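You operate a simulated robot arm through the tools that you are given. There is no shell and no other tool. Be economical: measure what you need, move in short steps, check, and stop when the job is done.

The job below is to be done with a simulated robot arm. You get a single attempt, and the scene is never put back.

TASK
Crank-mix the yellow tin, then tip it into the black pail.
Fine: water-based practice paint; the tin stands in the mixer; crank while its lid is on; leave the empty tin and its lid on the low stand; lid on the pail.
Where things are to end (x, y in the base frame): yellow tin within 0.06 m of [0.64, 0.29].

The check looks at the end state, three seconds after you hand in, the way a careful person would. Anything else that was tipped, shoved, dropped, spilled or broken makes it a failure. Lids that push on must go on centred and level and be pressed home; caps that screw on are set level and turned clockwise until they are tight.

THE ROBOT
A 6-joint arm with a two-finger parallel gripper, fixed in place. Base frame: the origin is at the foot of the arm, x ahead of it, y to its left, z up. Units: m, degrees, N and s.
With the tool pointing down near the work surface it reaches from about 0.3 to 0.7 m from the base axis. Its first joint turns from -166.0 to 166.0 degrees. Payload 4.1 kg.
Tool frame: the origin (TCP) lies between the finger pads and is the grasp point; the fingertips stand 0.023 m ahead of it; z points along the fingers, y is the line along which they close. Largest opening 0.094 m; finger width 0.038, thickness 0.01; the body of the gripper, 0.054 by 0.096 m, starts 0.039 m behind the TCP.
Orientation is that of the tool frame in the base frame, as a unit quaternion [x, y, z, w]. With the fingers straight down and closing along the base's y, the tool's x points along the base's -x, its y along +y and its z along -z.

THE INTERFACE
- The arm moves only by the tool move_arm. Its argument "rows" is a list of rows, each a list of 7 numbers: the shift along the tool's x, y, z in units of 30 mm (1.0 is 30 mm), then the turn, a rotation vector about the tool's x, y, z in units of 6 degrees (1.0 is 6 degrees), then the opening, from 0 (shut) to 1 (fully open). In form: [[x, y, z, wx, wy, wz, grip], ...]. A call has 1 to 10 rows; each row shifts and turns the commanded pose from where the row before left it, along the tool's axes as they then stand. A call with a number of a shift or a turn outside -1 to 1 is refused whole. Rows are played at 5 a second. More than 0.05 m and 8.6 degrees between two rows, or a gripper value outside its range, and nothing of the call is played. A pose out of reach is approached as far as the arm can. The call stops where the force on the tool passes 40 N (or 10 N more than at its start, if that is more) or the arm is blocked; 0.2 s more then pass. Each finger travels about 0.045 m/s and halts on what it meets, pressing with about 37 N; the grip force reading is that of the motor and also rises with nothing between the fingers. The clock runs only during rows and for 0.2 s after the last one: add rows that do not move to give the fingers time. It gives the time, the measured TCP pose, the force on the tool (base axes), the opening and the grip force at its end, in the units of the frame above (readings bear some noise), with the torque about the TCP (base axes, N m) and any sound that the robot's microphone picked up, and new pictures: "pictures" is both (left out), scene, wrist or none.
- Cameras (640 x 400 px; columns grow to the right, rows downward): "scene" is fixed at [0.3999, 0.5015, 1.2347]; the picture's right is [-0.94, 0.34, 0.00], its down [0.31, 0.87, -0.39] and it looks along [-0.13, -0.37, -0.92] (base axes); focal length 268 px, centre (320, 200). "wrist" rides on the gripper at [0.086, 0.016, -0.075] in the tool frame; the picture's right is [-0.18, 0.98, 0.00], its down [-0.58, -0.11, -0.81] and it looks along [-0.79, -0.15, 0.59] (tool axes); focal length 243 px, centre (320, 200). There is no depth. A picture from a camera that has moved, and an enlarged one, comes with that camera's place and axes in the base frame and with its lens.
- move_column(by): slides the trunk up (or, below 0, down) by that many m; the arm rides with it, the base frame stays. It gives what a move gives, with no picture.
- zoom(camera, box): a new picture of the part [left, top, right, bottom] of that camera's present view, enlarged. No time passes.
- hand_in(): hands the job in; it is judged then, once.

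Work in short steps. Places have to be worked out from the pictures, the camera data and where the tool is seen: move nearer, look again, correct. Check each grasp and each placing, and mend what went wrong. You have 120 turns and 200 pictures in all, those below and enlarged ones among them. Open the gripper and draw the arm clear of the work before you hand the job in, unless the task says otherwise; then end with one line.

The tools are called after "Call:" as name(argument=value, ...) on one line, values as JSON. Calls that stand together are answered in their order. move_arm: Moves the arm, as the interface text tells. Its arguments: {"type":"object","properties":{"rows":{"type":"array"},"pictures":{"type":"string","enum":["both","scene","wrist","none"]}},"required":["rows"]} The other tools are called the same way: move_column (by) slides the trunk up or down; zoom (camera, box) takes an enlarged picture of a part of a camera's view; hand_in () hands the job in.

At the start:

```text
t: 0.0
tcp_pos: [0.2301, 0.2837, 0.8675]
orientation: [0.0, 1.0, 0.001, 0.001]
ft_force: [-0.5, 0.1, -0.1]
ft_torque: [-0.03, 0.0, 0.01]
opening: 0.0938
grip_force: 0.1
trunk travel left (down, up): [-0.275, 0.315]
```

scene: 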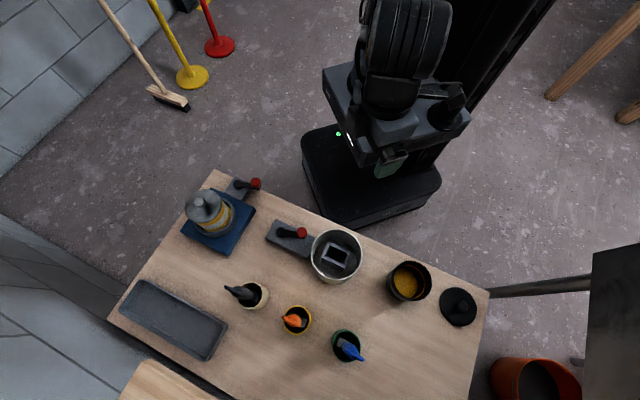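
wrist: 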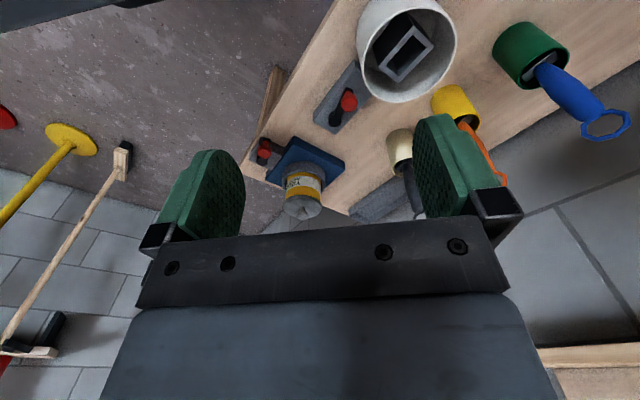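

I'll look closer at the scene first.

Call:
zoom(camera="scene", box=[170, 160, 330, 260])

Call:
zoom(camera="scene", box=[330, 220, 490, 320])

Call:
zoom(camera="scene", box=[110, 220, 430, 400])

Call:
zoom(camera="wrist", box=[230, 80, 390, 230])

```text
4.00 times, centred on (250, 210) of scene
camera zoom: at [0.3999, 0.5015, 1.2347], right [-0.94, 0.34, 0.0], down [0.31, 0.87, -0.39], along [-0.13, -0.37, -0.92], focal length 1070 px, centre (600, 160)
```

zoom: 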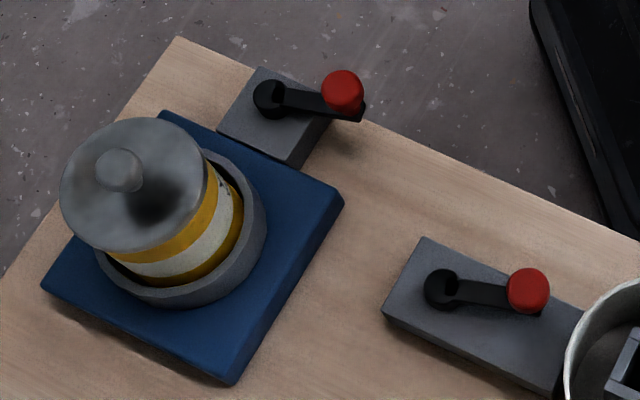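

```text
4.00 times, centred on (410, 270) of scene
camera zoom: at [0.3999, 0.5015, 1.2347], right [-0.94, 0.34, 0.0], down [0.31, 0.87, -0.39], along [-0.13, -0.37, -0.92], focal length 1070 px, centre (-40, -80)
```

zoom: 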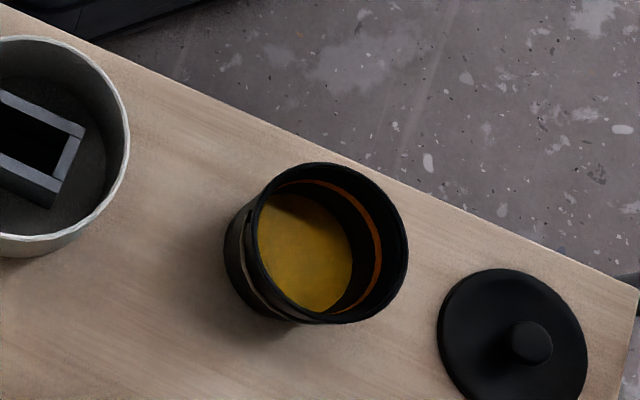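

```text
2.00 times, centred on (270, 310) of scene
camera zoom: at [0.3999, 0.5015, 1.2347], right [-0.94, 0.34, 0.0], down [0.31, 0.87, -0.39], along [-0.13, -0.37, -0.92], focal length 535 px, centre (420, -20)
```

zoom: 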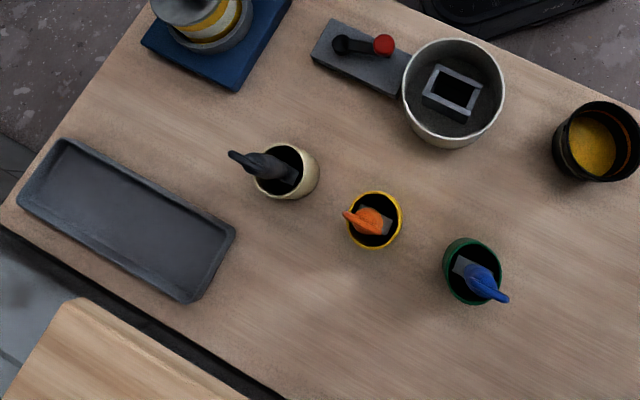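

```text
2.67 times, centred on (310, 155) of wrist
camera zoom: at [0.1441, 0.3007, 0.9434], right [0.18, 0.98, 0.0], down [0.58, -0.11, 0.81], along [0.79, -0.15, -0.59], focal length 647 px, centre (347, 320)
```

zoom: 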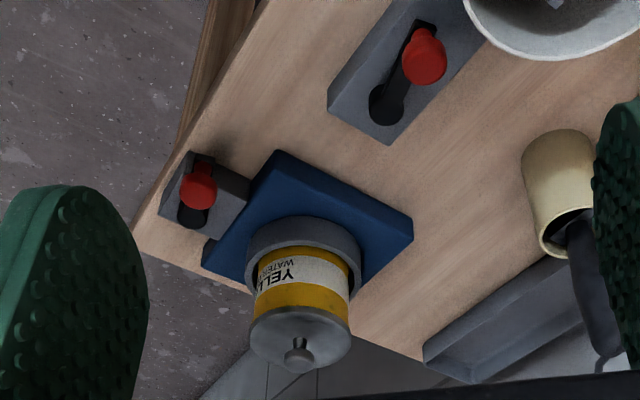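

The mixer (blue plate with ring, tin in it) seems to be near (0.59, 0.17), with its crank knob near (0.456, 0.122, 0.566). I'll move closer and look again with the wrist camera.

Call:
move_arm(rows=[[-0.7, -0.5, 0.5, 0, 0, 0, 1], [-0.7, -0.5, 0.5, 0, 0, 0, 1], [-0.7, -0.5, 0.5, 0, 0, 0, 1], [-0.7, -0.5, 0.5, 0, 0, 0, 1], [-0.7, -0.5, 0.5, 0, 0, 0, 1], [0, 0, 0, 0, 0, 0, 1]])

```text
t: 1.4
tcp_pos: [0.3346, 0.209, 0.7933]
orientation: [0.0, 1.0, 0.0, 0.0]
ft_force: [-0.2, 0.4, 0.0]
ft_torque: [-0.06, -0.03, 0.01]
opening: 0.0938
grip_force: 0.1
trunk travel left (down, up): [-0.275, 0.315]
camera wrist: at [0.249, 0.2258, 0.8676], right [0.18, 0.98, 0.0], down [0.58, -0.11, 0.81], along [0.79, -0.15, -0.59], focal length 243 px, centre (320, 200)
```

scene: 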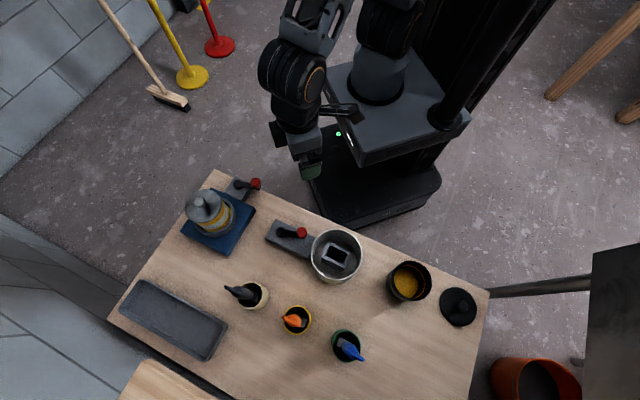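
wrist: 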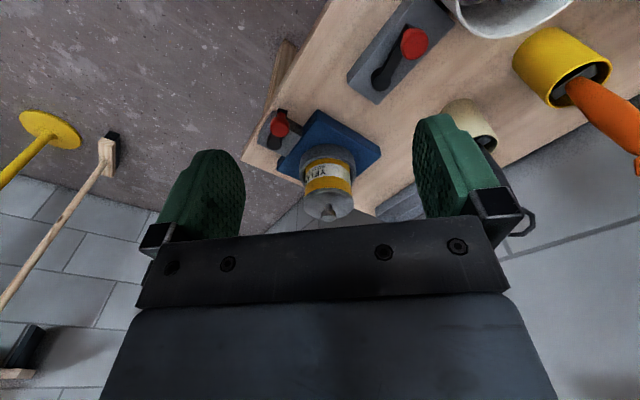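

Zooming on the mixer from this nearer view.

Call:
zoom(camera="wrist", box=[245, 95, 405, 225])

Call:
zoom(camera="wrist", box=[330, 0, 640, 190])

Call:
zoom(camera="scene", box=[170, 160, 270, 260])

```text
3.08 times, centred on (325, 160) of wrist
camera zoom: at [0.249, 0.2258, 0.8676], right [0.18, 0.98, 0.0], down [0.58, -0.11, 0.81], along [0.79, -0.15, -0.59], focal length 746 px, centre (305, 323)
```

zoom: 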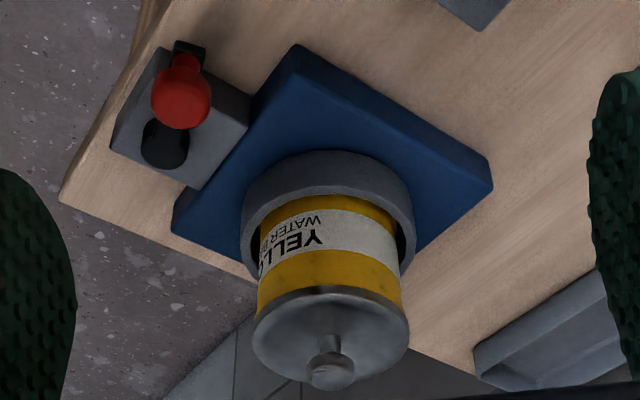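

```text
2.06 times, centred on (485, 95) of wrist
camera zoom: at [0.249, 0.2258, 0.8676], right [0.18, 0.98, 0.0], down [0.58, -0.11, 0.81], along [0.79, -0.15, -0.59], focal length 501 px, centre (-21, 417)
```

zoom: 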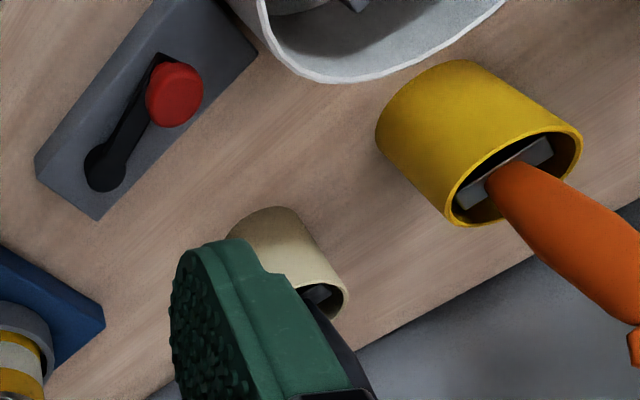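

```text
4.00 times, centred on (220, 210) of scene
camera zoom: at [0.3999, 0.5015, 1.2347], right [-0.94, 0.34, 0.0], down [0.31, 0.87, -0.39], along [-0.13, -0.37, -0.92], focal length 1070 px, centre (720, 160)
```

zoom: 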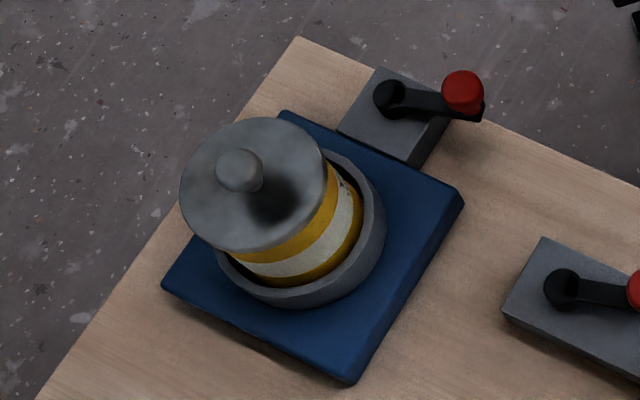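

The knob and tin look very close on the crank's circle, so I want accurate measurements. Moving lower and nearer.

Call:
move_arm(rows=[[-0.29, -0.67, 0.92, 0, 0, 0, 1], [-0.29, -0.67, 0.92, 0, 0, 0, 1], [-0.29, -0.67, 0.92, 0, 0, 0, 1], [-0.29, -0.67, 0.92, 0, 0, 0, 1], [0, 0, 0, 0, 0, 0, 1]], pictures="wrist")

```text
t: 2.6
tcp_pos: [0.3699, 0.1283, 0.6829]
orientation: [0.0, 1.0, 0.0, 0.0]
ft_force: [-0.2, -0.7, -0.3]
ft_torque: [0.06, -0.03, 0.0]
opening: 0.0938
grip_force: 0.1
trunk travel left (down, up): [-0.275, 0.315]
camera wrist: at [0.2835, 0.1446, 0.7571], right [0.18, 0.98, 0.0], down [0.58, -0.11, 0.81], along [0.79, -0.15, -0.59], focal length 243 px, centre (320, 200)
```

wrist: 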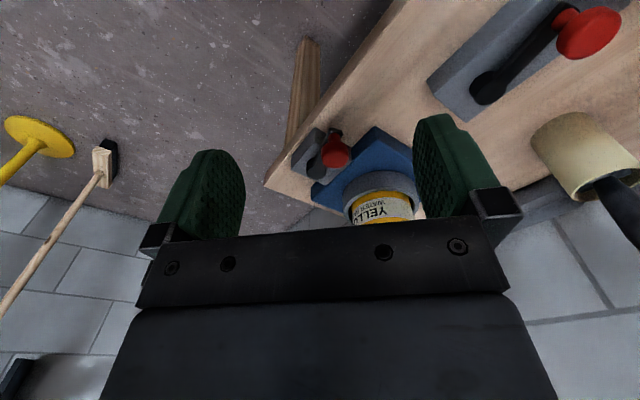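

Call:
zoom(camera="wrist", box=[260, 100, 420, 225])

```text
3.20 times, centred on (340, 162) of wrist
camera zoom: at [0.2835, 0.1446, 0.7571], right [0.18, 0.98, 0.0], down [0.58, -0.11, 0.81], along [0.79, -0.15, -0.59], focal length 776 px, centre (256, 320)
```

zoom: 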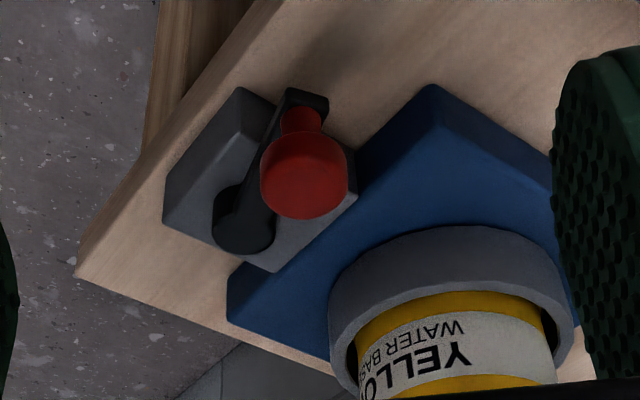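

Knob estimated at (0.460, 0.125, 0.567). I'll go above it and look from the scene camera before descending.

Call:
move_arm(rows=[[-0.75, -0.03, 0.35, 0, 0, 0, 1], [-0.75, -0.03, 0.35, 0, 0, 0, 1], [-0.75, -0.03, 0.35, 0, 0, 0, 1], [-0.75, -0.02, 0.35, 0, 0, 0, 1], [0, 0, 0, 0, 0, 0, 1]])

Call:
zoom(camera="scene", box=[190, 140, 290, 240])

Call:
zoom(camera="wrist", box=[230, 0, 430, 160])

```text
t: 3.8
tcp_pos: [0.4589, 0.1245, 0.6413]
orientation: [0.0, 1.0, -0.001, 0.0]
ft_force: [-1.1, -0.5, 0.3]
ft_torque: [-0.01, 0.02, -0.02]
opening: 0.0939
grip_force: 0.1
trunk travel left (down, up): [-0.275, 0.315]
camera wrist: at [0.3729, 0.1419, 0.7155], right [0.18, 0.98, 0.0], down [0.58, -0.11, 0.81], along [0.79, -0.15, -0.59], focal length 243 px, centre (320, 200)
```

scene: 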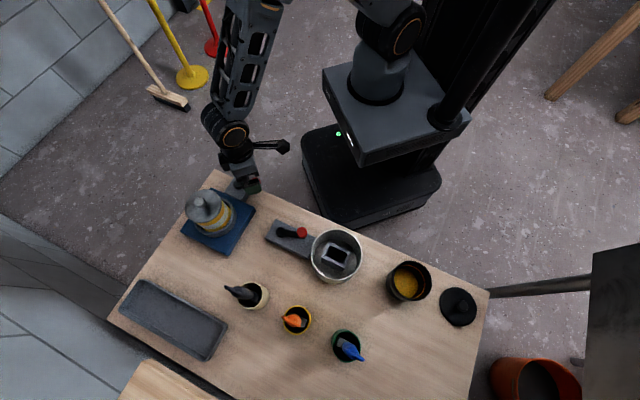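
wrist: 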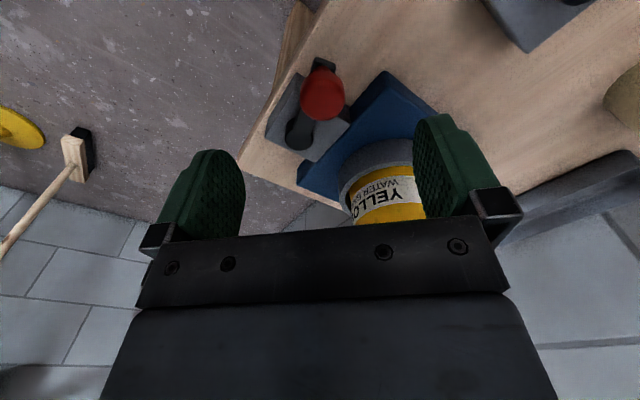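

```text
4.00 times, centred on (240, 190) of scene
camera zoom: at [0.3999, 0.5015, 1.2347], right [-0.94, 0.34, 0.0], down [0.31, 0.87, -0.39], along [-0.13, -0.37, -0.92], focal length 1070 px, centre (640, 240)
```

zoom: 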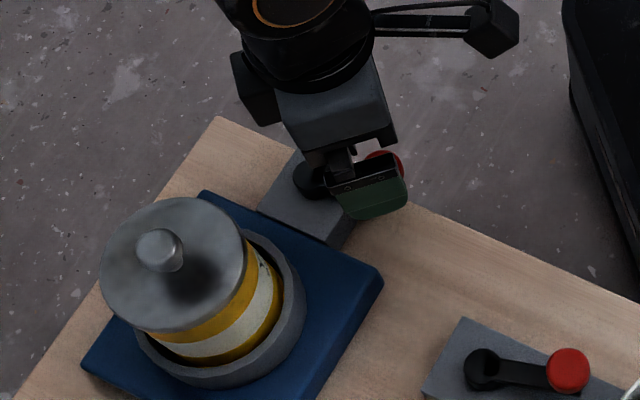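

```text
2.50 times, centred on (330, 80) of wrist
camera zoom: at [0.3729, 0.1419, 0.7155], right [0.18, 0.98, 0.0], down [0.58, -0.11, 0.81], along [0.79, -0.15, -0.59], focal length 606 px, centre (295, 500)
```

zoom: 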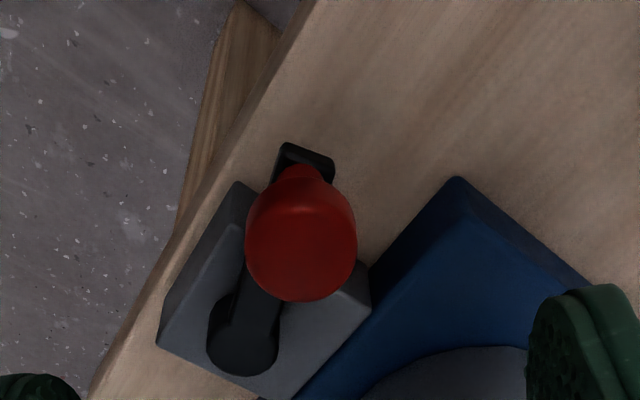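

Knob refined to (0.457, 0.127); TCP already nearly above. I'll descend to z≈0.572 and close.

Call:
move_arm(rows=[[0.03, 0.03, 0.77, 0, 0, 0, 1], [0.02, 0.03, 0.77, 0, 0, 0, 1], [0.02, 0.03, 0.77, 0, 0, 0, 1], [0, 0, 0, 0, 0, 0, 1], [0, 0, 0, 0, 0, 0, 0], [0, 0, 0, 0, 0, 0, 0], [0, 0, 0, 0, 0, 0, 0], [0, 0, 0, 0, 0, 0, 0], [0, 0, 0, 0, 0, 0, 0]])

Call:
zoom(camera="wrist", box=[180, 0, 480, 200])

```text
t: 5.8
tcp_pos: [0.4557, 0.1266, 0.5715]
orientation: [0.001, 1.0, 0.0, 0.0]
ft_force: [0.0, -3.8, 0.2]
ft_torque: [-0.06, -0.04, -0.1]
opening: 0.0271
grip_force: 44.8
trunk travel left (down, up): [-0.275, 0.315]
camera wrist: at [0.3714, 0.1441, 0.6471], right [0.19, 0.98, 0.0], down [0.58, -0.11, 0.81], along [0.79, -0.15, -0.59], focal length 243 px, centre (320, 200)
```

scene: 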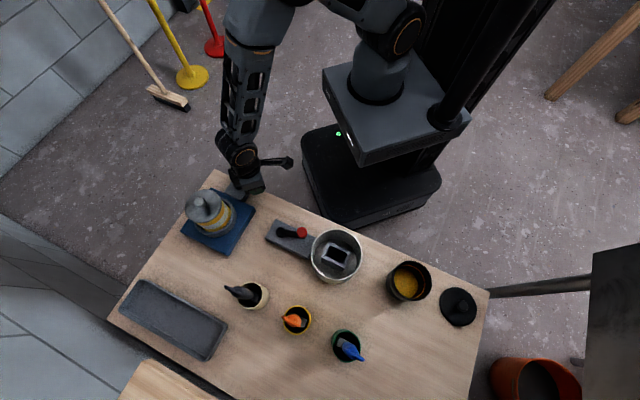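
wrist: 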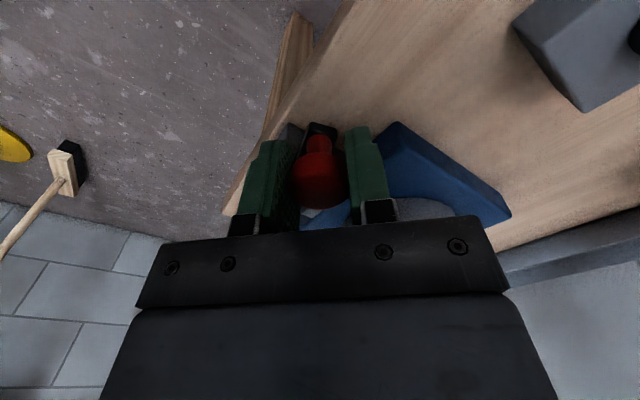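

```text
2.00 times, centred on (330, 100) of wrist
camera zoom: at [0.3714, 0.1441, 0.6471], right [0.19, 0.98, 0.0], down [0.58, -0.11, 0.81], along [0.79, -0.15, -0.59], focal length 485 px, centre (300, 400)
```

zoom: 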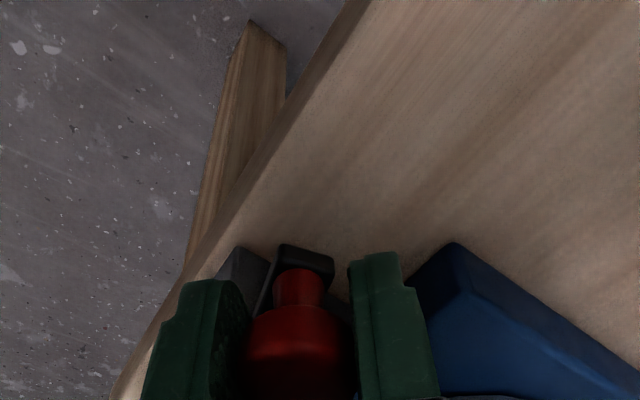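

Knob is held (0.027 m wide). I'll crank slowly counter-clockwise (away from the tin) about 60° and watch force and sound.

Call:
move_arm(rows=[[0.1, -0.25, 0, 0, 0, 0, 0], [0.1, -0.25, 0, 0, 0, 0, 0], [0.035, -0.263, 0, 0, 0, 0, 0], [0.035, -0.263, 0, 0, 0, 0, 0], [-0.035, -0.263, 0, 0, 0, 0, 0], [-0.035, -0.263, 0, 0, 0, 0, 0], [-0.1, -0.247, 0, 0, 0, 0, 0], [-0.1, -0.247, 0, 0, 0, 0, 0]])

```text
t: 7.6
tcp_pos: [0.4579, 0.0669, 0.5713]
orientation: [-0.001, 1.0, 0.001, 0.0]
ft_force: [-3.5, 7.6, 4.4]
ft_torque: [0.1, 0.01, 0.51]
opening: 0.0271
grip_force: 44.9
trunk travel left (down, up): [-0.275, 0.315]
camera wrist: at [0.3718, 0.0836, 0.6468], right [0.18, 0.98, 0.0], down [0.58, -0.11, 0.81], along [0.79, -0.15, -0.59], focal length 243 px, centre (320, 200)
```

scene: 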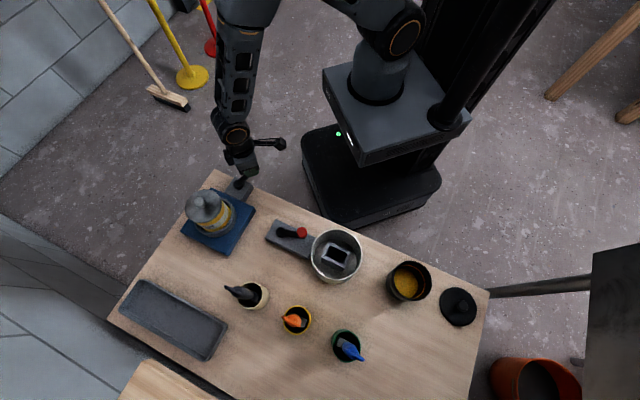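
wrist: 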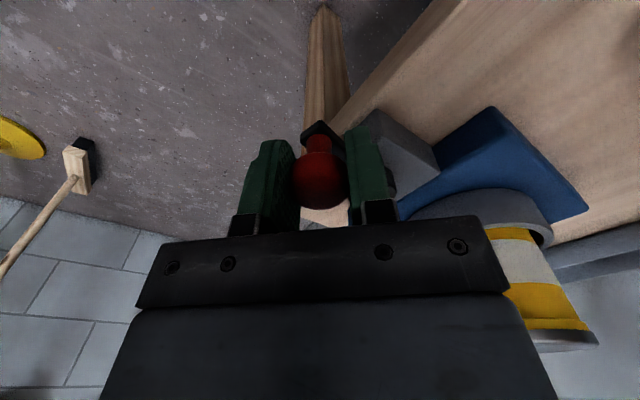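

The crank follows with light force. Continuing counter-clockwise another 120°.

Call:
move_arm(rows=[[-0.251, -0.345, 0, 0, 0, 0, 0], [-0.317, -0.285, 0, 0, 0, 0, 0], [-0.369, -0.213, 0, 0, 0, 0, 0], [-0.406, -0.132, 0, 0, 0, 0, 0], [-0.424, -0.045, 0, 0, 0, 0, 0], [-0.424, 0.045, 0, 0, 0, 0, 0], [-0.406, 0.132, 0, 0, 0, 0, 0], [-0.369, 0.213, 0, 0, 0, 0, 0], [-0.317, 0.285, 0, 0, 0, 0, 0], [-0.251, 0.345, 0, 0, 0, 0, 0]])

Call:
zoom(camera="scene", box=[170, 130, 290, 230])

```text
t: 9.6
tcp_pos: [0.5487, 0.0456, 0.57]
orientation: [0.0, 1.0, -0.003, -0.007]
ft_force: [-11.2, -35.7, 12.6]
ft_torque: [-0.43, -0.1, 0.3]
opening: 0.0272
grip_force: 45.0
trunk travel left (down, up): [-0.275, 0.315]
stopped in row 9: the force on the tool passed its limit at 49 N (the readings are from after the stop); the commanded pose is now the measured one
camera wrist: at [0.4633, 0.063, 0.6477], right [0.19, 0.98, -0.01], down [0.59, -0.11, 0.8], along [0.78, -0.15, -0.6], focal length 243 px, centre (320, 200)
```

scene: 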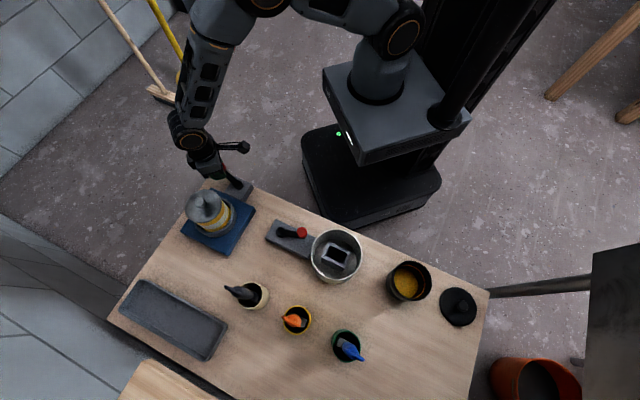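
wrist: 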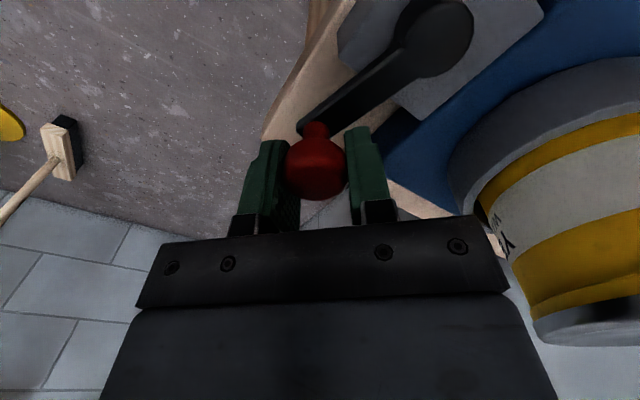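

```text
4.00 times, centred on (230, 180) of scene
camera zoom: at [0.3999, 0.5015, 1.2347], right [-0.94, 0.34, 0.0], down [0.31, 0.87, -0.39], along [-0.13, -0.37, -0.92], focal length 1070 px, centre (680, 280)
```

zoom: 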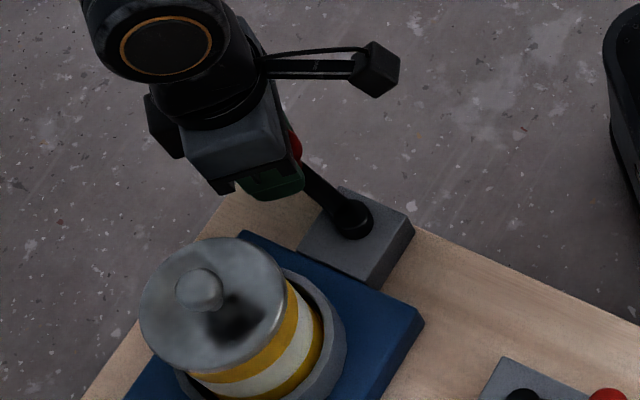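

It stopped at ~305°; the circle I followed was probably a bit off: the three knob points fit centre (0.513, 0.099), radius 0.064. Two small test steps along the corrected circle.

Call:
move_arm(rows=[[0, 0, 0, 0, 0, 0, 0], [-0.15, 0.11, 0, 0, 0, 0, 0], [-0.145, 0.12, 0, 0, 0, 0, 0]], pictures="none")

```text
t: 9.9
tcp_pos: [0.5493, 0.0467, 0.5715]
orientation: [-0.003, 1.0, -0.005, -0.008]
ft_force: [-5.2, -42.8, 11.2]
ft_torque: [-0.52, -0.05, 0.41]
opening: 0.0271
grip_force: 45.2
trunk travel left (down, up): [-0.275, 0.315]
stopped in row 1: the force on the tool passed its limit at 50 N (the readings are from after the stop); the commanded pose is now the measured one
```

The force is mostly −y at finger level, i.e. I am pulling the knob inwards. I'll relax 4 mm outwards and read the force.

Call:
move_arm(rows=[[-0.07, -0.11, 0, 0, 0, 0, 0], [0, 0, 0, 0, 0, 0, 0]], pictures="none")

```text
t: 10.6
tcp_pos: [0.5498, 0.0445, 0.5707]
orientation: [-0.004, 1.0, -0.003, -0.009]
ft_force: [-20.2, -32.8, 19.1]
ft_torque: [-0.17, 0.16, 0.37]
opening: 0.0269
grip_force: 45.1
trunk travel left (down, up): [-0.275, 0.315]
```

Tangential resistance of ~35 N suggests a stop or contact. Backing off ~10 mm clockwise and looking.

Call:
move_arm(rows=[[0.14, -0.09, 0, 0, 0, 0, 0], [0.14, -0.09, 0, 0, 0, 0, 0], [0, 0, 0, 0, 0, 0, 0]], pictures="wrist")

Call:
zoom(camera="wrist", box=[240, 0, 560, 200])

Call:
zoom(camera="scene", box=[180, 150, 280, 230])

```text
t: 11.3
tcp_pos: [0.5439, 0.0444, 0.5711]
orientation: [-0.003, 1.0, -0.003, -0.007]
ft_force: [5.2, 9.2, 5.8]
ft_torque: [0.01, -0.56, -0.56]
opening: 0.0273
grip_force: 45.2
trunk travel left (down, up): [-0.275, 0.315]
camera wrist: at [0.4577, 0.0599, 0.6472], right [0.18, 0.98, -0.01], down [0.59, -0.1, 0.8], along [0.79, -0.15, -0.6], focal length 243 px, centre (320, 200)
```

wrist: 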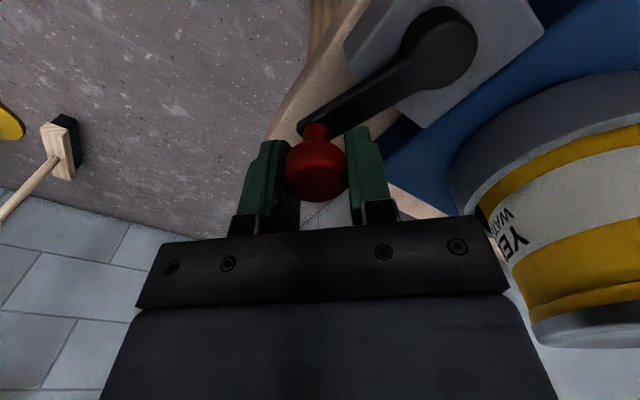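

```text
2.00 times, centred on (400, 100) of wrist
camera zoom: at [0.4577, 0.0599, 0.6472], right [0.18, 0.98, -0.01], down [0.59, -0.1, 0.8], along [0.79, -0.15, -0.6], focal length 485 px, centre (160, 400)
```

zoom: 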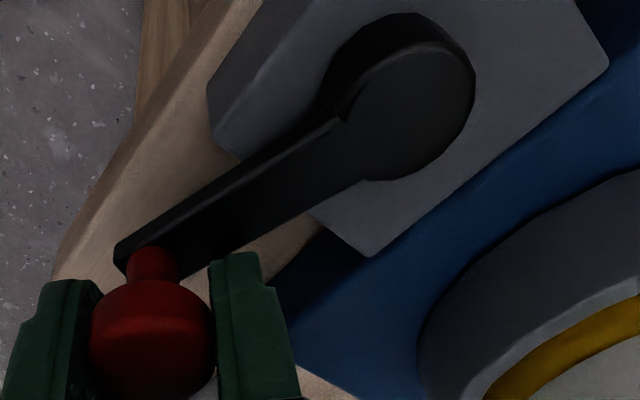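

```text
5.00 times, centred on (230, 190) of scene
camera zoom: at [0.3999, 0.5015, 1.2347], right [-0.94, 0.34, 0.0], down [0.31, 0.87, -0.39], along [-0.13, -0.37, -0.92], focal length 1338 px, centre (770, 250)
```

zoom: 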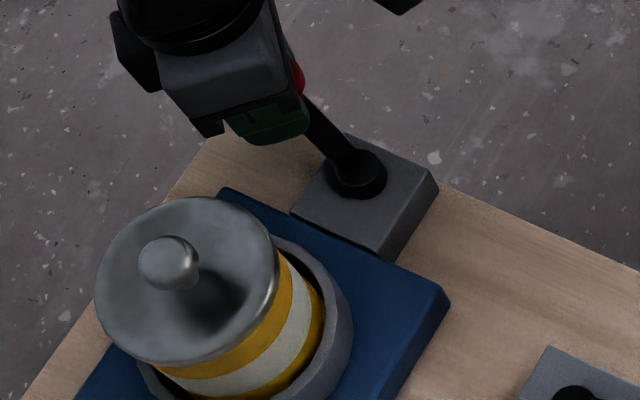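

Possibly the fingertips foul the crank arm (upward force seen). I'll open slightly, rise 7 mm, re-grip, and check forces.

Call:
move_arm(rows=[[0, 0, 0, 0, 0, 0, 0.5], [0, 0, 0, 0, 0, 0, 0.5], [0, 0, -0.23, 0, 0, 0, 0.5], [0, 0, 0, 0, 0, 0, 0.5], [0, 0, 0, 0, 0, 0, 0], [0, 0, 0, 0, 0, 0, 0], [0, 0, 0, 0, 0, 0, 0]], pictures="wrist")

```text
t: 12.9
tcp_pos: [0.5421, 0.0436, 0.5765]
orientation: [-0.003, 1.0, -0.004, -0.009]
ft_force: [-7.3, 17.0, -0.2]
ft_torque: [0.19, 0.02, -0.17]
opening: 0.0272
grip_force: 44.7
trunk travel left (down, up): [-0.275, 0.315]
camera wrist: at [0.4568, 0.0601, 0.6538], right [0.18, 0.98, -0.01], down [0.6, -0.1, 0.8], along [0.78, -0.15, -0.6], focal length 243 px, centre (320, 200)
```

wrist: 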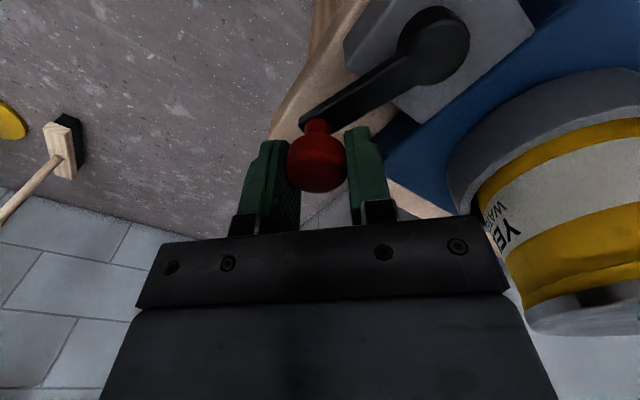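

Now trying CCW in small steps from here.

Call:
move_arm(rows=[[-0.115, 0.09, 0, 0, 0, 0, 0], [-0.115, 0.09, 0, 0, 0, 0, 0], [-0.11, 0.095, 0, 0, 0, 0, 0], [-0.11, 0.095, 0, 0, 0, 0, 0]], pictures="none")

```text
t: 13.9
tcp_pos: [0.5492, 0.0466, 0.5762]
orientation: [-0.004, 1.0, -0.007, -0.016]
ft_force: [-13.4, -25.6, 15.8]
ft_torque: [-0.46, 0.61, 0.27]
opening: 0.0273
grip_force: 45.1
trunk travel left (down, up): [-0.275, 0.315]
stopped in row 4: the force on the tool passed its limit at 42 N (the readings are from after the stop); the commanded pose is now the measured one
```

Same stop at ~306°. I'll turn back clockwise and feel for the behaviour in the other direction.

Call:
move_arm(rows=[[0.372, -0.223, 0, 0, 0, 0, 0], [0.41, -0.141, 0, 0, 0, 0, 0], [0.43, -0.053, 0, 0, 0, 0, 0], [0.432, 0.038, 0, 0, 0, 0, 0], [0.414, 0.127, 0, 0, 0, 0, 0], [0.379, 0.21, 0, 0, 0, 0, 0], [0.327, 0.284, 0, 0, 0, 0, 0], [0.261, 0.346, 0, 0, 0, 0, 0], [0.183, 0.393, 0, 0, 0, 0, 0], [0.0975, 0.422, 0, 0, 0, 0, 0]], pictures="scene")

Call:
zoom(camera="scene", box=[170, 150, 290, 250])

```text
t: 16.1
tcp_pos: [0.452, 0.0932, 0.5769]
orientation: [-0.005, 1.0, -0.006, -0.013]
ft_force: [-4.5, -5.9, -10.7]
ft_torque: [-0.12, -0.23, -0.28]
opening: 0.0271
grip_force: 45.0
trunk travel left (down, up): [-0.275, 0.315]
```

scene: 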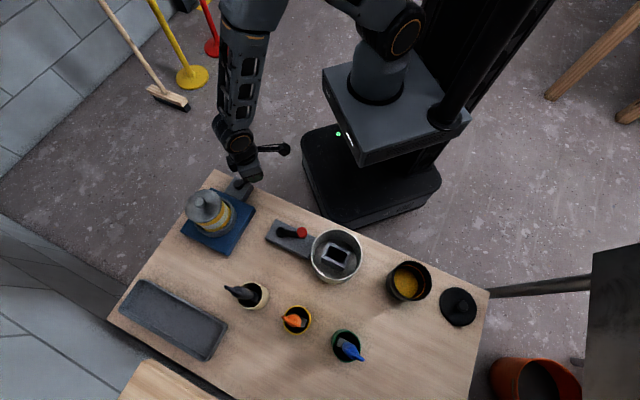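

```text
4.00 times, centred on (230, 200) of scene
camera zoom: at [0.3999, 0.5015, 1.2347], right [-0.94, 0.34, 0.0], down [0.31, 0.87, -0.39], along [-0.13, -0.37, -0.92], focal length 1070 px, centre (680, 200)
```

zoom: 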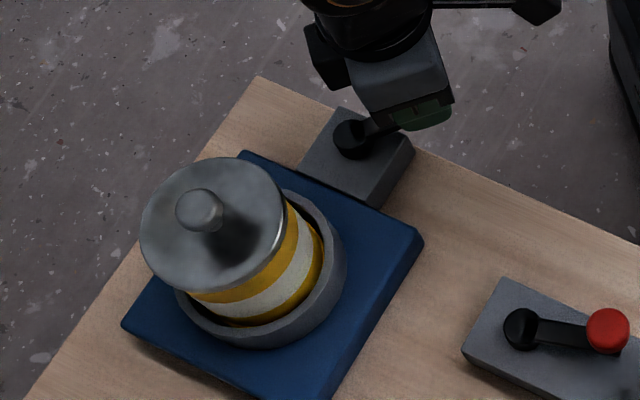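

Smooth back to ~185°. Continuing clockwise past the start, to ~113°.

Call:
move_arm(rows=[[-0.008, 0.4335, 0, 0, 0, 0, 0], [-0.0975, 0.422, 0, 0, 0, 0, 0], [-0.183, 0.393, 0, 0, 0, 0, 0], [-0.261, 0.346, 0, 0, 0, 0, 0], [-0.327, 0.284, 0, 0, 0, 0, 0], [-0.379, 0.21, 0, 0, 0, 0, 0]])

Call:
zoom(camera="scene", box=[170, 150, 290, 250])

```text
t: 17.0
tcp_pos: [0.4608, 0.1282, 0.5783]
orientation: [-0.002, 1.0, -0.007, -0.02]
ft_force: [-5.5, -28.4, 20.5]
ft_torque: [-0.65, 0.13, -0.01]
opening: 0.027
grip_force: 45.1
trunk travel left (down, up): [-0.275, 0.315]
stopped in row 4: the force on the tool passed its limit at 50 N (the readings are from after the stop); the commanded pose is now the measured one
camera wrist: at [0.3773, 0.1455, 0.6565], right [0.18, 0.98, -0.02], down [0.61, -0.09, 0.78], along [0.77, -0.15, -0.62], focal length 243 px, centre (320, 200)
```

scene: 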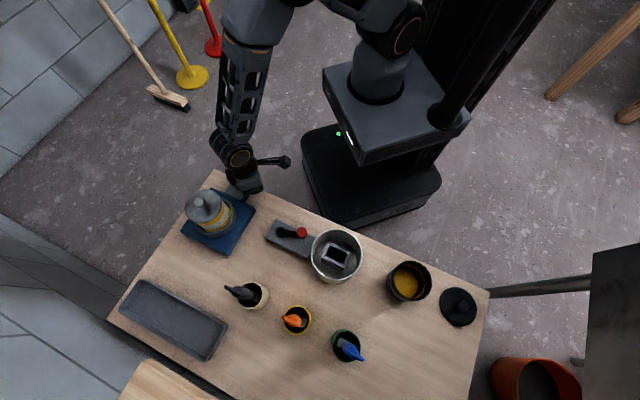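
wrist: 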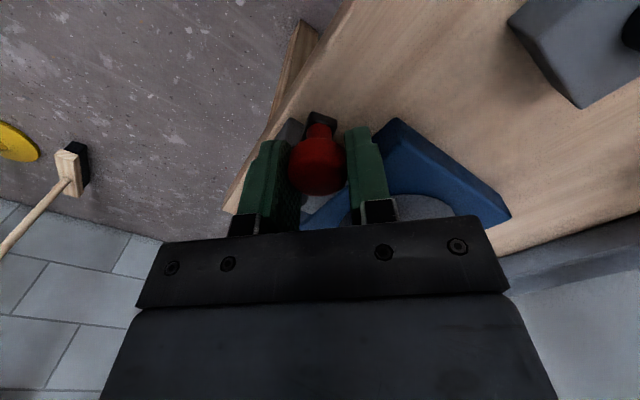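

```text
4.00 times, centred on (230, 200) of scene
camera zoom: at [0.3999, 0.5015, 1.2347], right [-0.94, 0.34, 0.0], down [0.31, 0.87, -0.39], along [-0.13, -0.37, -0.92], focal length 1070 px, centre (680, 200)
```

zoom: 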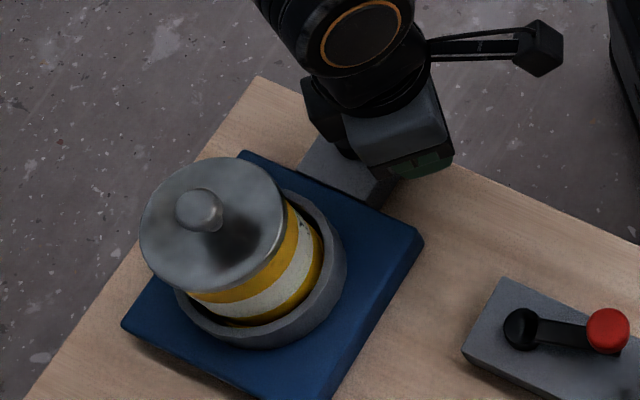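

Both ends have stops (≈150° and ≈306°), so the crank works stroke-wise; the tin's label turned along. I'll do several more full strokes, starting CCW.

Call:
move_arm(rows=[[0.297, -0.437, 0, 0, 0, 0, 0], [0.068, -0.645, 0, 0, 0, 0, 0], [-0.135, -0.6345, 0, 0, 0, 0, 0], [-0.324, -0.562, 0, 0, 0, 0, 0], [-0.482, -0.434, 0, 0, 0, 0, 0], [-0.593, -0.264, 0, 0, 0, 0, 0], [-0.645, -0.068, 0, 0, 0, 0, 0], [-0.6345, 0.135, 0, 0, 0, 0, 0], [-0.386, 0.197, 0, 0, 0, 0, 0]], pictures="scene")

Call:
zoom(camera="scene", box=[170, 150, 290, 250])

```text
t: 19.0
tcp_pos: [0.5469, 0.0418, 0.5777]
orientation: [-0.009, 1.0, -0.012, -0.014]
ft_force: [14.5, -46.4, 5.1]
ft_torque: [-0.57, 0.82, 1.0]
opening: 0.0272
grip_force: 45.1
trunk travel left (down, up): [-0.275, 0.315]
stopped in row 9: the force on the tool passed its limit at 65 N (the readings are from after the stop); the commanded pose is now the measured one
```

scene: 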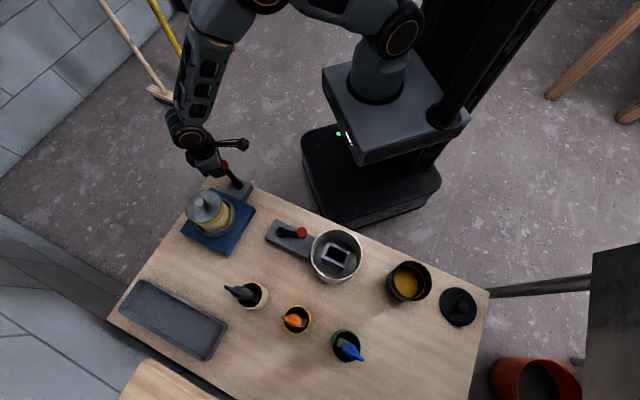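

```text
4.00 times, centred on (230, 200) of scene
camera zoom: at [0.3999, 0.5015, 1.2347], right [-0.94, 0.34, 0.0], down [0.31, 0.87, -0.39], along [-0.13, -0.37, -0.92], focal length 1070 px, centre (680, 200)
```

zoom: 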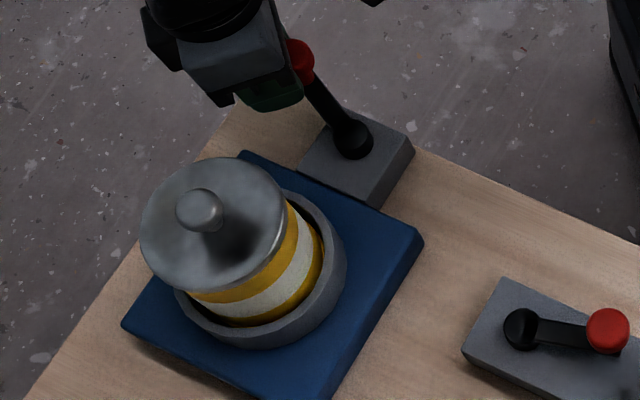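

The knob is slipping in the pads at the end of the stroke. I'll release, rise and look at the actual crank angle.

Call:
move_arm(rows=[[0, 0, 0, 0, 0, 0, 1], [0, 0, 0, 0, 0, 0, 1], [0, 0, 0, 0, 0, 0, 1], [0, 0, -0.8, 0, 0, 0, 1], [0.3, 0, -0.8, 0, 0, 0, 1], [0.3, 0, -0.6, 0, 0, 0, 1]])

Call:
zoom(camera="wrist", box=[240, 0, 480, 200])

Call:
zoom(camera="scene", box=[170, 150, 290, 250])

```text
t: 20.4
tcp_pos: [0.5286, 0.0464, 0.6409]
orientation: [-0.007, 1.0, -0.009, -0.016]
ft_force: [-0.2, -0.4, 0.5]
ft_torque: [0.04, -0.01, 0.0]
opening: 0.094
grip_force: 0.0
trunk travel left (down, up): [-0.275, 0.315]
camera wrist: at [0.4443, 0.0639, 0.7197], right [0.17, 0.99, -0.02], down [0.61, -0.09, 0.79], along [0.78, -0.15, -0.61], focal length 243 px, centre (320, 200)
```

scene: 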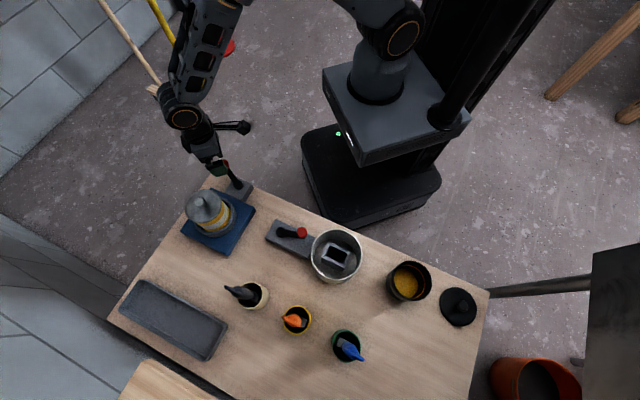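
wrist: 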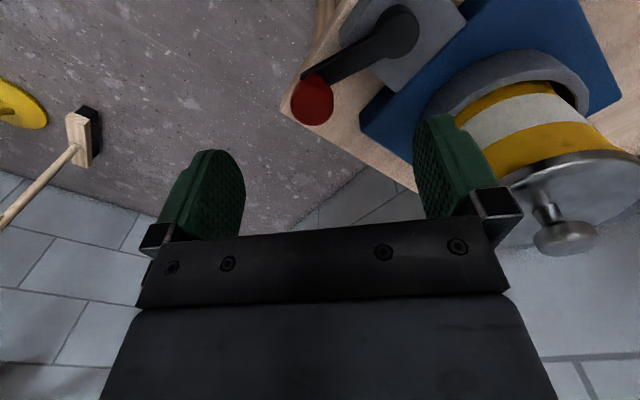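

```text
2.00 times, centred on (360, 100) of wrist
camera zoom: at [0.4443, 0.0639, 0.7197], right [0.17, 0.99, -0.02], down [0.61, -0.09, 0.79], along [0.78, -0.15, -0.61], focal length 485 px, centre (240, 400)
```

zoom: 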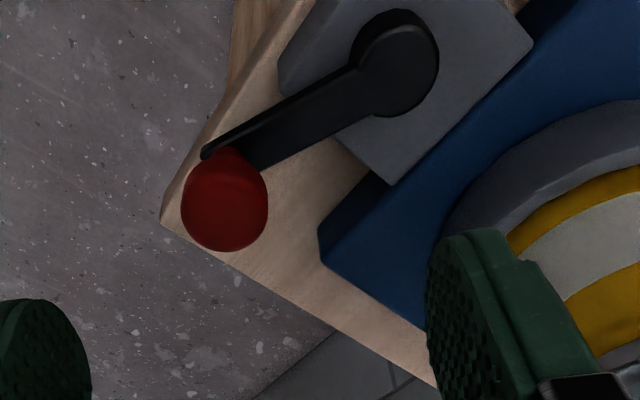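

```text
4.00 times, centred on (230, 200) of scene
camera zoom: at [0.3999, 0.5015, 1.2347], right [-0.94, 0.34, 0.0], down [0.31, 0.87, -0.39], along [-0.13, -0.37, -0.92], focal length 1070 px, centre (680, 200)
```

zoom: 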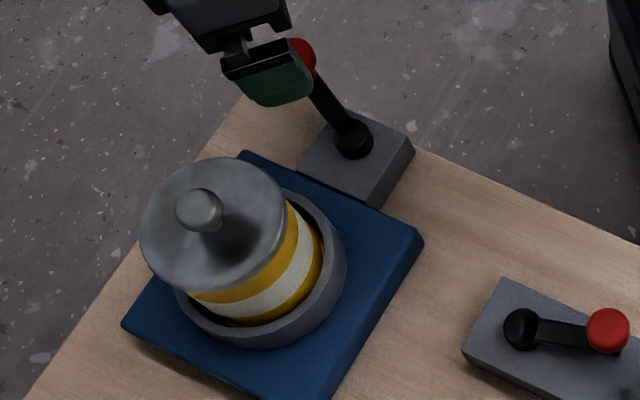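

Crank sits at ≈288°. I'll test whether it can go farther by pushing the knob from behind with closed fingers.

Call:
move_arm(rows=[[0.75, -0.2, 0, 0, 0, 0, 0], [0.75, -0.2, 0, 0, 0, 0, 0], [0, 0, 0, 0, 0, 0, 0], [0, 0, 0, 0, 0, 0, 0], [0, 0, 0.7, 0, 0, 0, 0], [0, 0, 0.7, 0, 0, 0, 0], [0, 0, 0.68, 0, 0, 0, 0], [0, 0, 0, 0, 0, 0, 0]], pictures="wrist")

```text
t: 22.2
tcp_pos: [0.4824, 0.0345, 0.5815]
orientation: [-0.007, 1.0, -0.009, -0.015]
ft_force: [-0.1, -0.1, -0.3]
ft_torque: [-0.01, 0.02, -0.01]
opening: 0.0002
grip_force: 37.0
trunk travel left (down, up): [-0.275, 0.315]
camera wrist: at [0.3973, 0.0508, 0.6587], right [0.17, 0.99, -0.02], down [0.61, -0.09, 0.79], along [0.78, -0.15, -0.61], focal length 243 px, centre (320, 200)
```

wrist: 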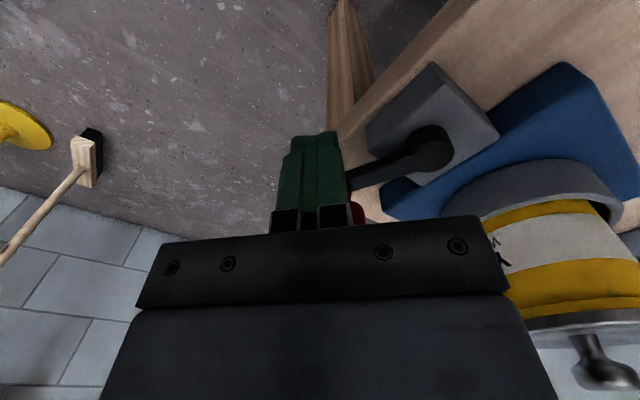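

Fingers are behind the knob. Pushing along the tangent in small rows.

Call:
move_arm(rows=[[-0.25, 0.03, 0, 0, 0, 0, 0], [-0.25, 0.05, 0, 0, 0, 0, 0], [-0.25, 0.08, 0, 0, 0, 0, 0], [-0.25, 0.11, 0, 0, 0, 0, 0], [-0.22, 0.14, 0, 0, 0, 0, 0]], pictures="wrist")

Call:
zoom(camera="scene", box=[170, 150, 290, 250])

```text
t: 23.3
tcp_pos: [0.5066, 0.0404, 0.5798]
orientation: [-0.006, 1.0, -0.012, -0.027]
ft_force: [-17.2, -9.3, 7.2]
ft_torque: [0.0, -0.1, -0.09]
opening: 0.0001
grip_force: 37.3
trunk travel left (down, up): [-0.275, 0.315]
stopped in row 5: the force on the tool passed its limit at 51 N (the readings are from after the stop); the commanded pose is now the measured one
camera wrist: at [0.4232, 0.0585, 0.6584], right [0.17, 0.98, -0.03], down [0.63, -0.08, 0.78], along [0.76, -0.15, -0.63], focal length 243 px, centre (320, 200)
```

wrist: 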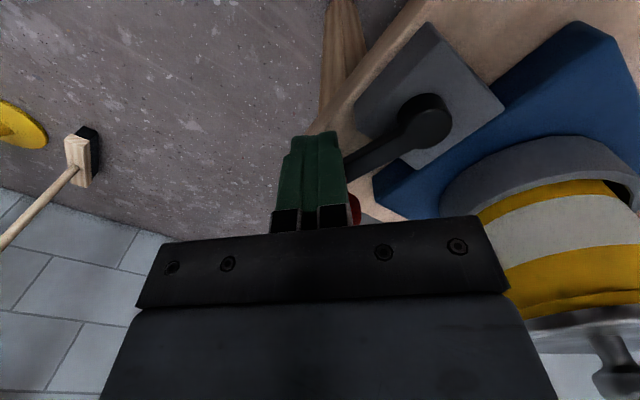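

```text
4.00 times, centred on (230, 200) of scene
camera zoom: at [0.3999, 0.5015, 1.2347], right [-0.94, 0.34, 0.0], down [0.31, 0.87, -0.39], along [-0.13, -0.37, -0.92], focal length 1070 px, centre (680, 200)
```

zoom: 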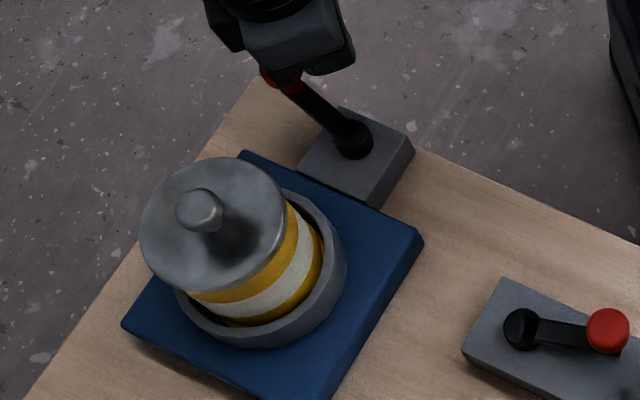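

The crank is at its far hard stop (~303°) after three full strokes, lid on. Now I back off, rise, level the tool, and go look at the tin's lid.

Call:
move_arm(rows=[[0.3, 0, 0, 0, 0, 0, 0], [0, 0, -0.9, 0, 0, 0, 0], [0, 0, -0.9, 0, 0, 0, 0.5], [0, 0, -0.9, -0.23, -0.515, 0.115, 1], [0, 0, -0.9, 0, 0, 0, 1], [0.3, 0.9, -0.9, 0, 0, 0, 1], [0.3, 0.9, 0, 0, 0, 0, 1], [0, 0.9, 0, 0, 0, 0, 1], [0, 0.9, 0, 0, 0, 0, 1], [0, 0, 0, 0, 0, 0, 1]])

Call:
zoom(camera="wrist", box=[200, 0, 480, 180])

Call:
zoom(camera="scene", box=[170, 150, 290, 250])

```text
t: 25.5
tcp_pos: [0.4854, 0.1518, 0.7142]
orientation: [0.0, 1.0, 0.001, 0.002]
ft_force: [-0.3, 0.2, -0.2]
ft_torque: [0.0, -0.01, -0.01]
opening: 0.094
grip_force: 0.1
trunk travel left (down, up): [-0.275, 0.315]
camera wrist: at [0.3989, 0.1679, 0.7896], right [0.18, 0.98, 0.0], down [0.58, -0.11, 0.81], along [0.8, -0.15, -0.59], focal length 243 px, centre (320, 200)
```

scene: 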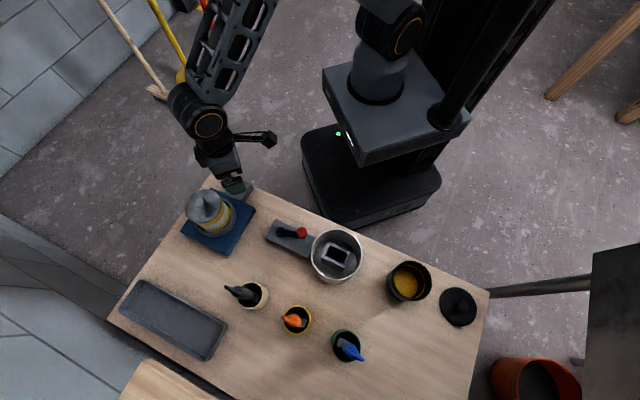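
wrist: 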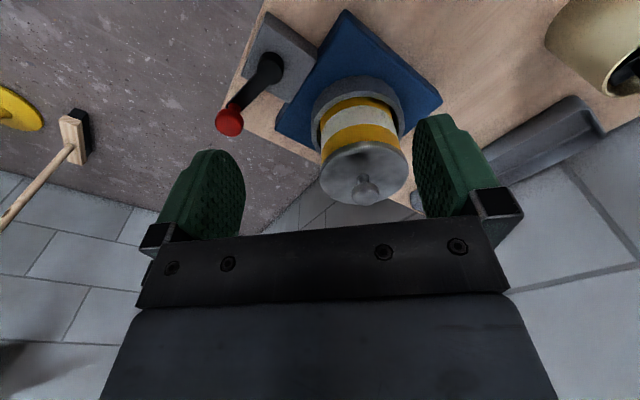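

```text
2.22 times, centred on (340, 90) of wrist
camera zoom: at [0.3989, 0.1679, 0.7896], right [0.18, 0.98, 0.0], down [0.58, -0.11, 0.81], along [0.8, -0.15, -0.59], focal length 539 px, centre (276, 444)
```

zoom: 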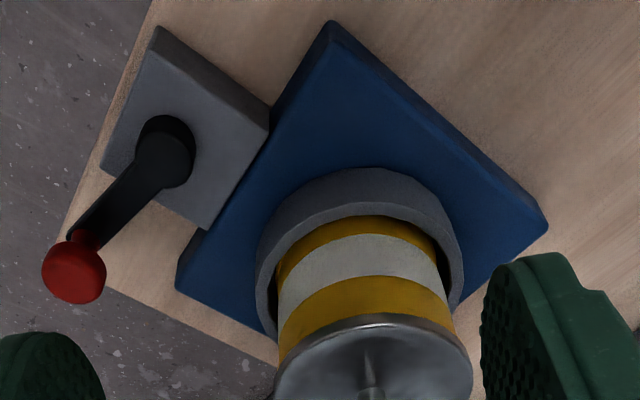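

```text
4.00 times, centred on (230, 200) of scene
camera zoom: at [0.3999, 0.5015, 1.2347], right [-0.94, 0.34, 0.0], down [0.31, 0.87, -0.39], along [-0.13, -0.37, -0.92], focal length 1070 px, centre (680, 200)
```

zoom: 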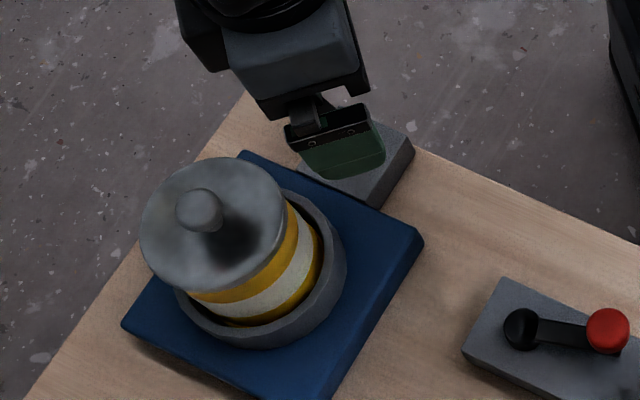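

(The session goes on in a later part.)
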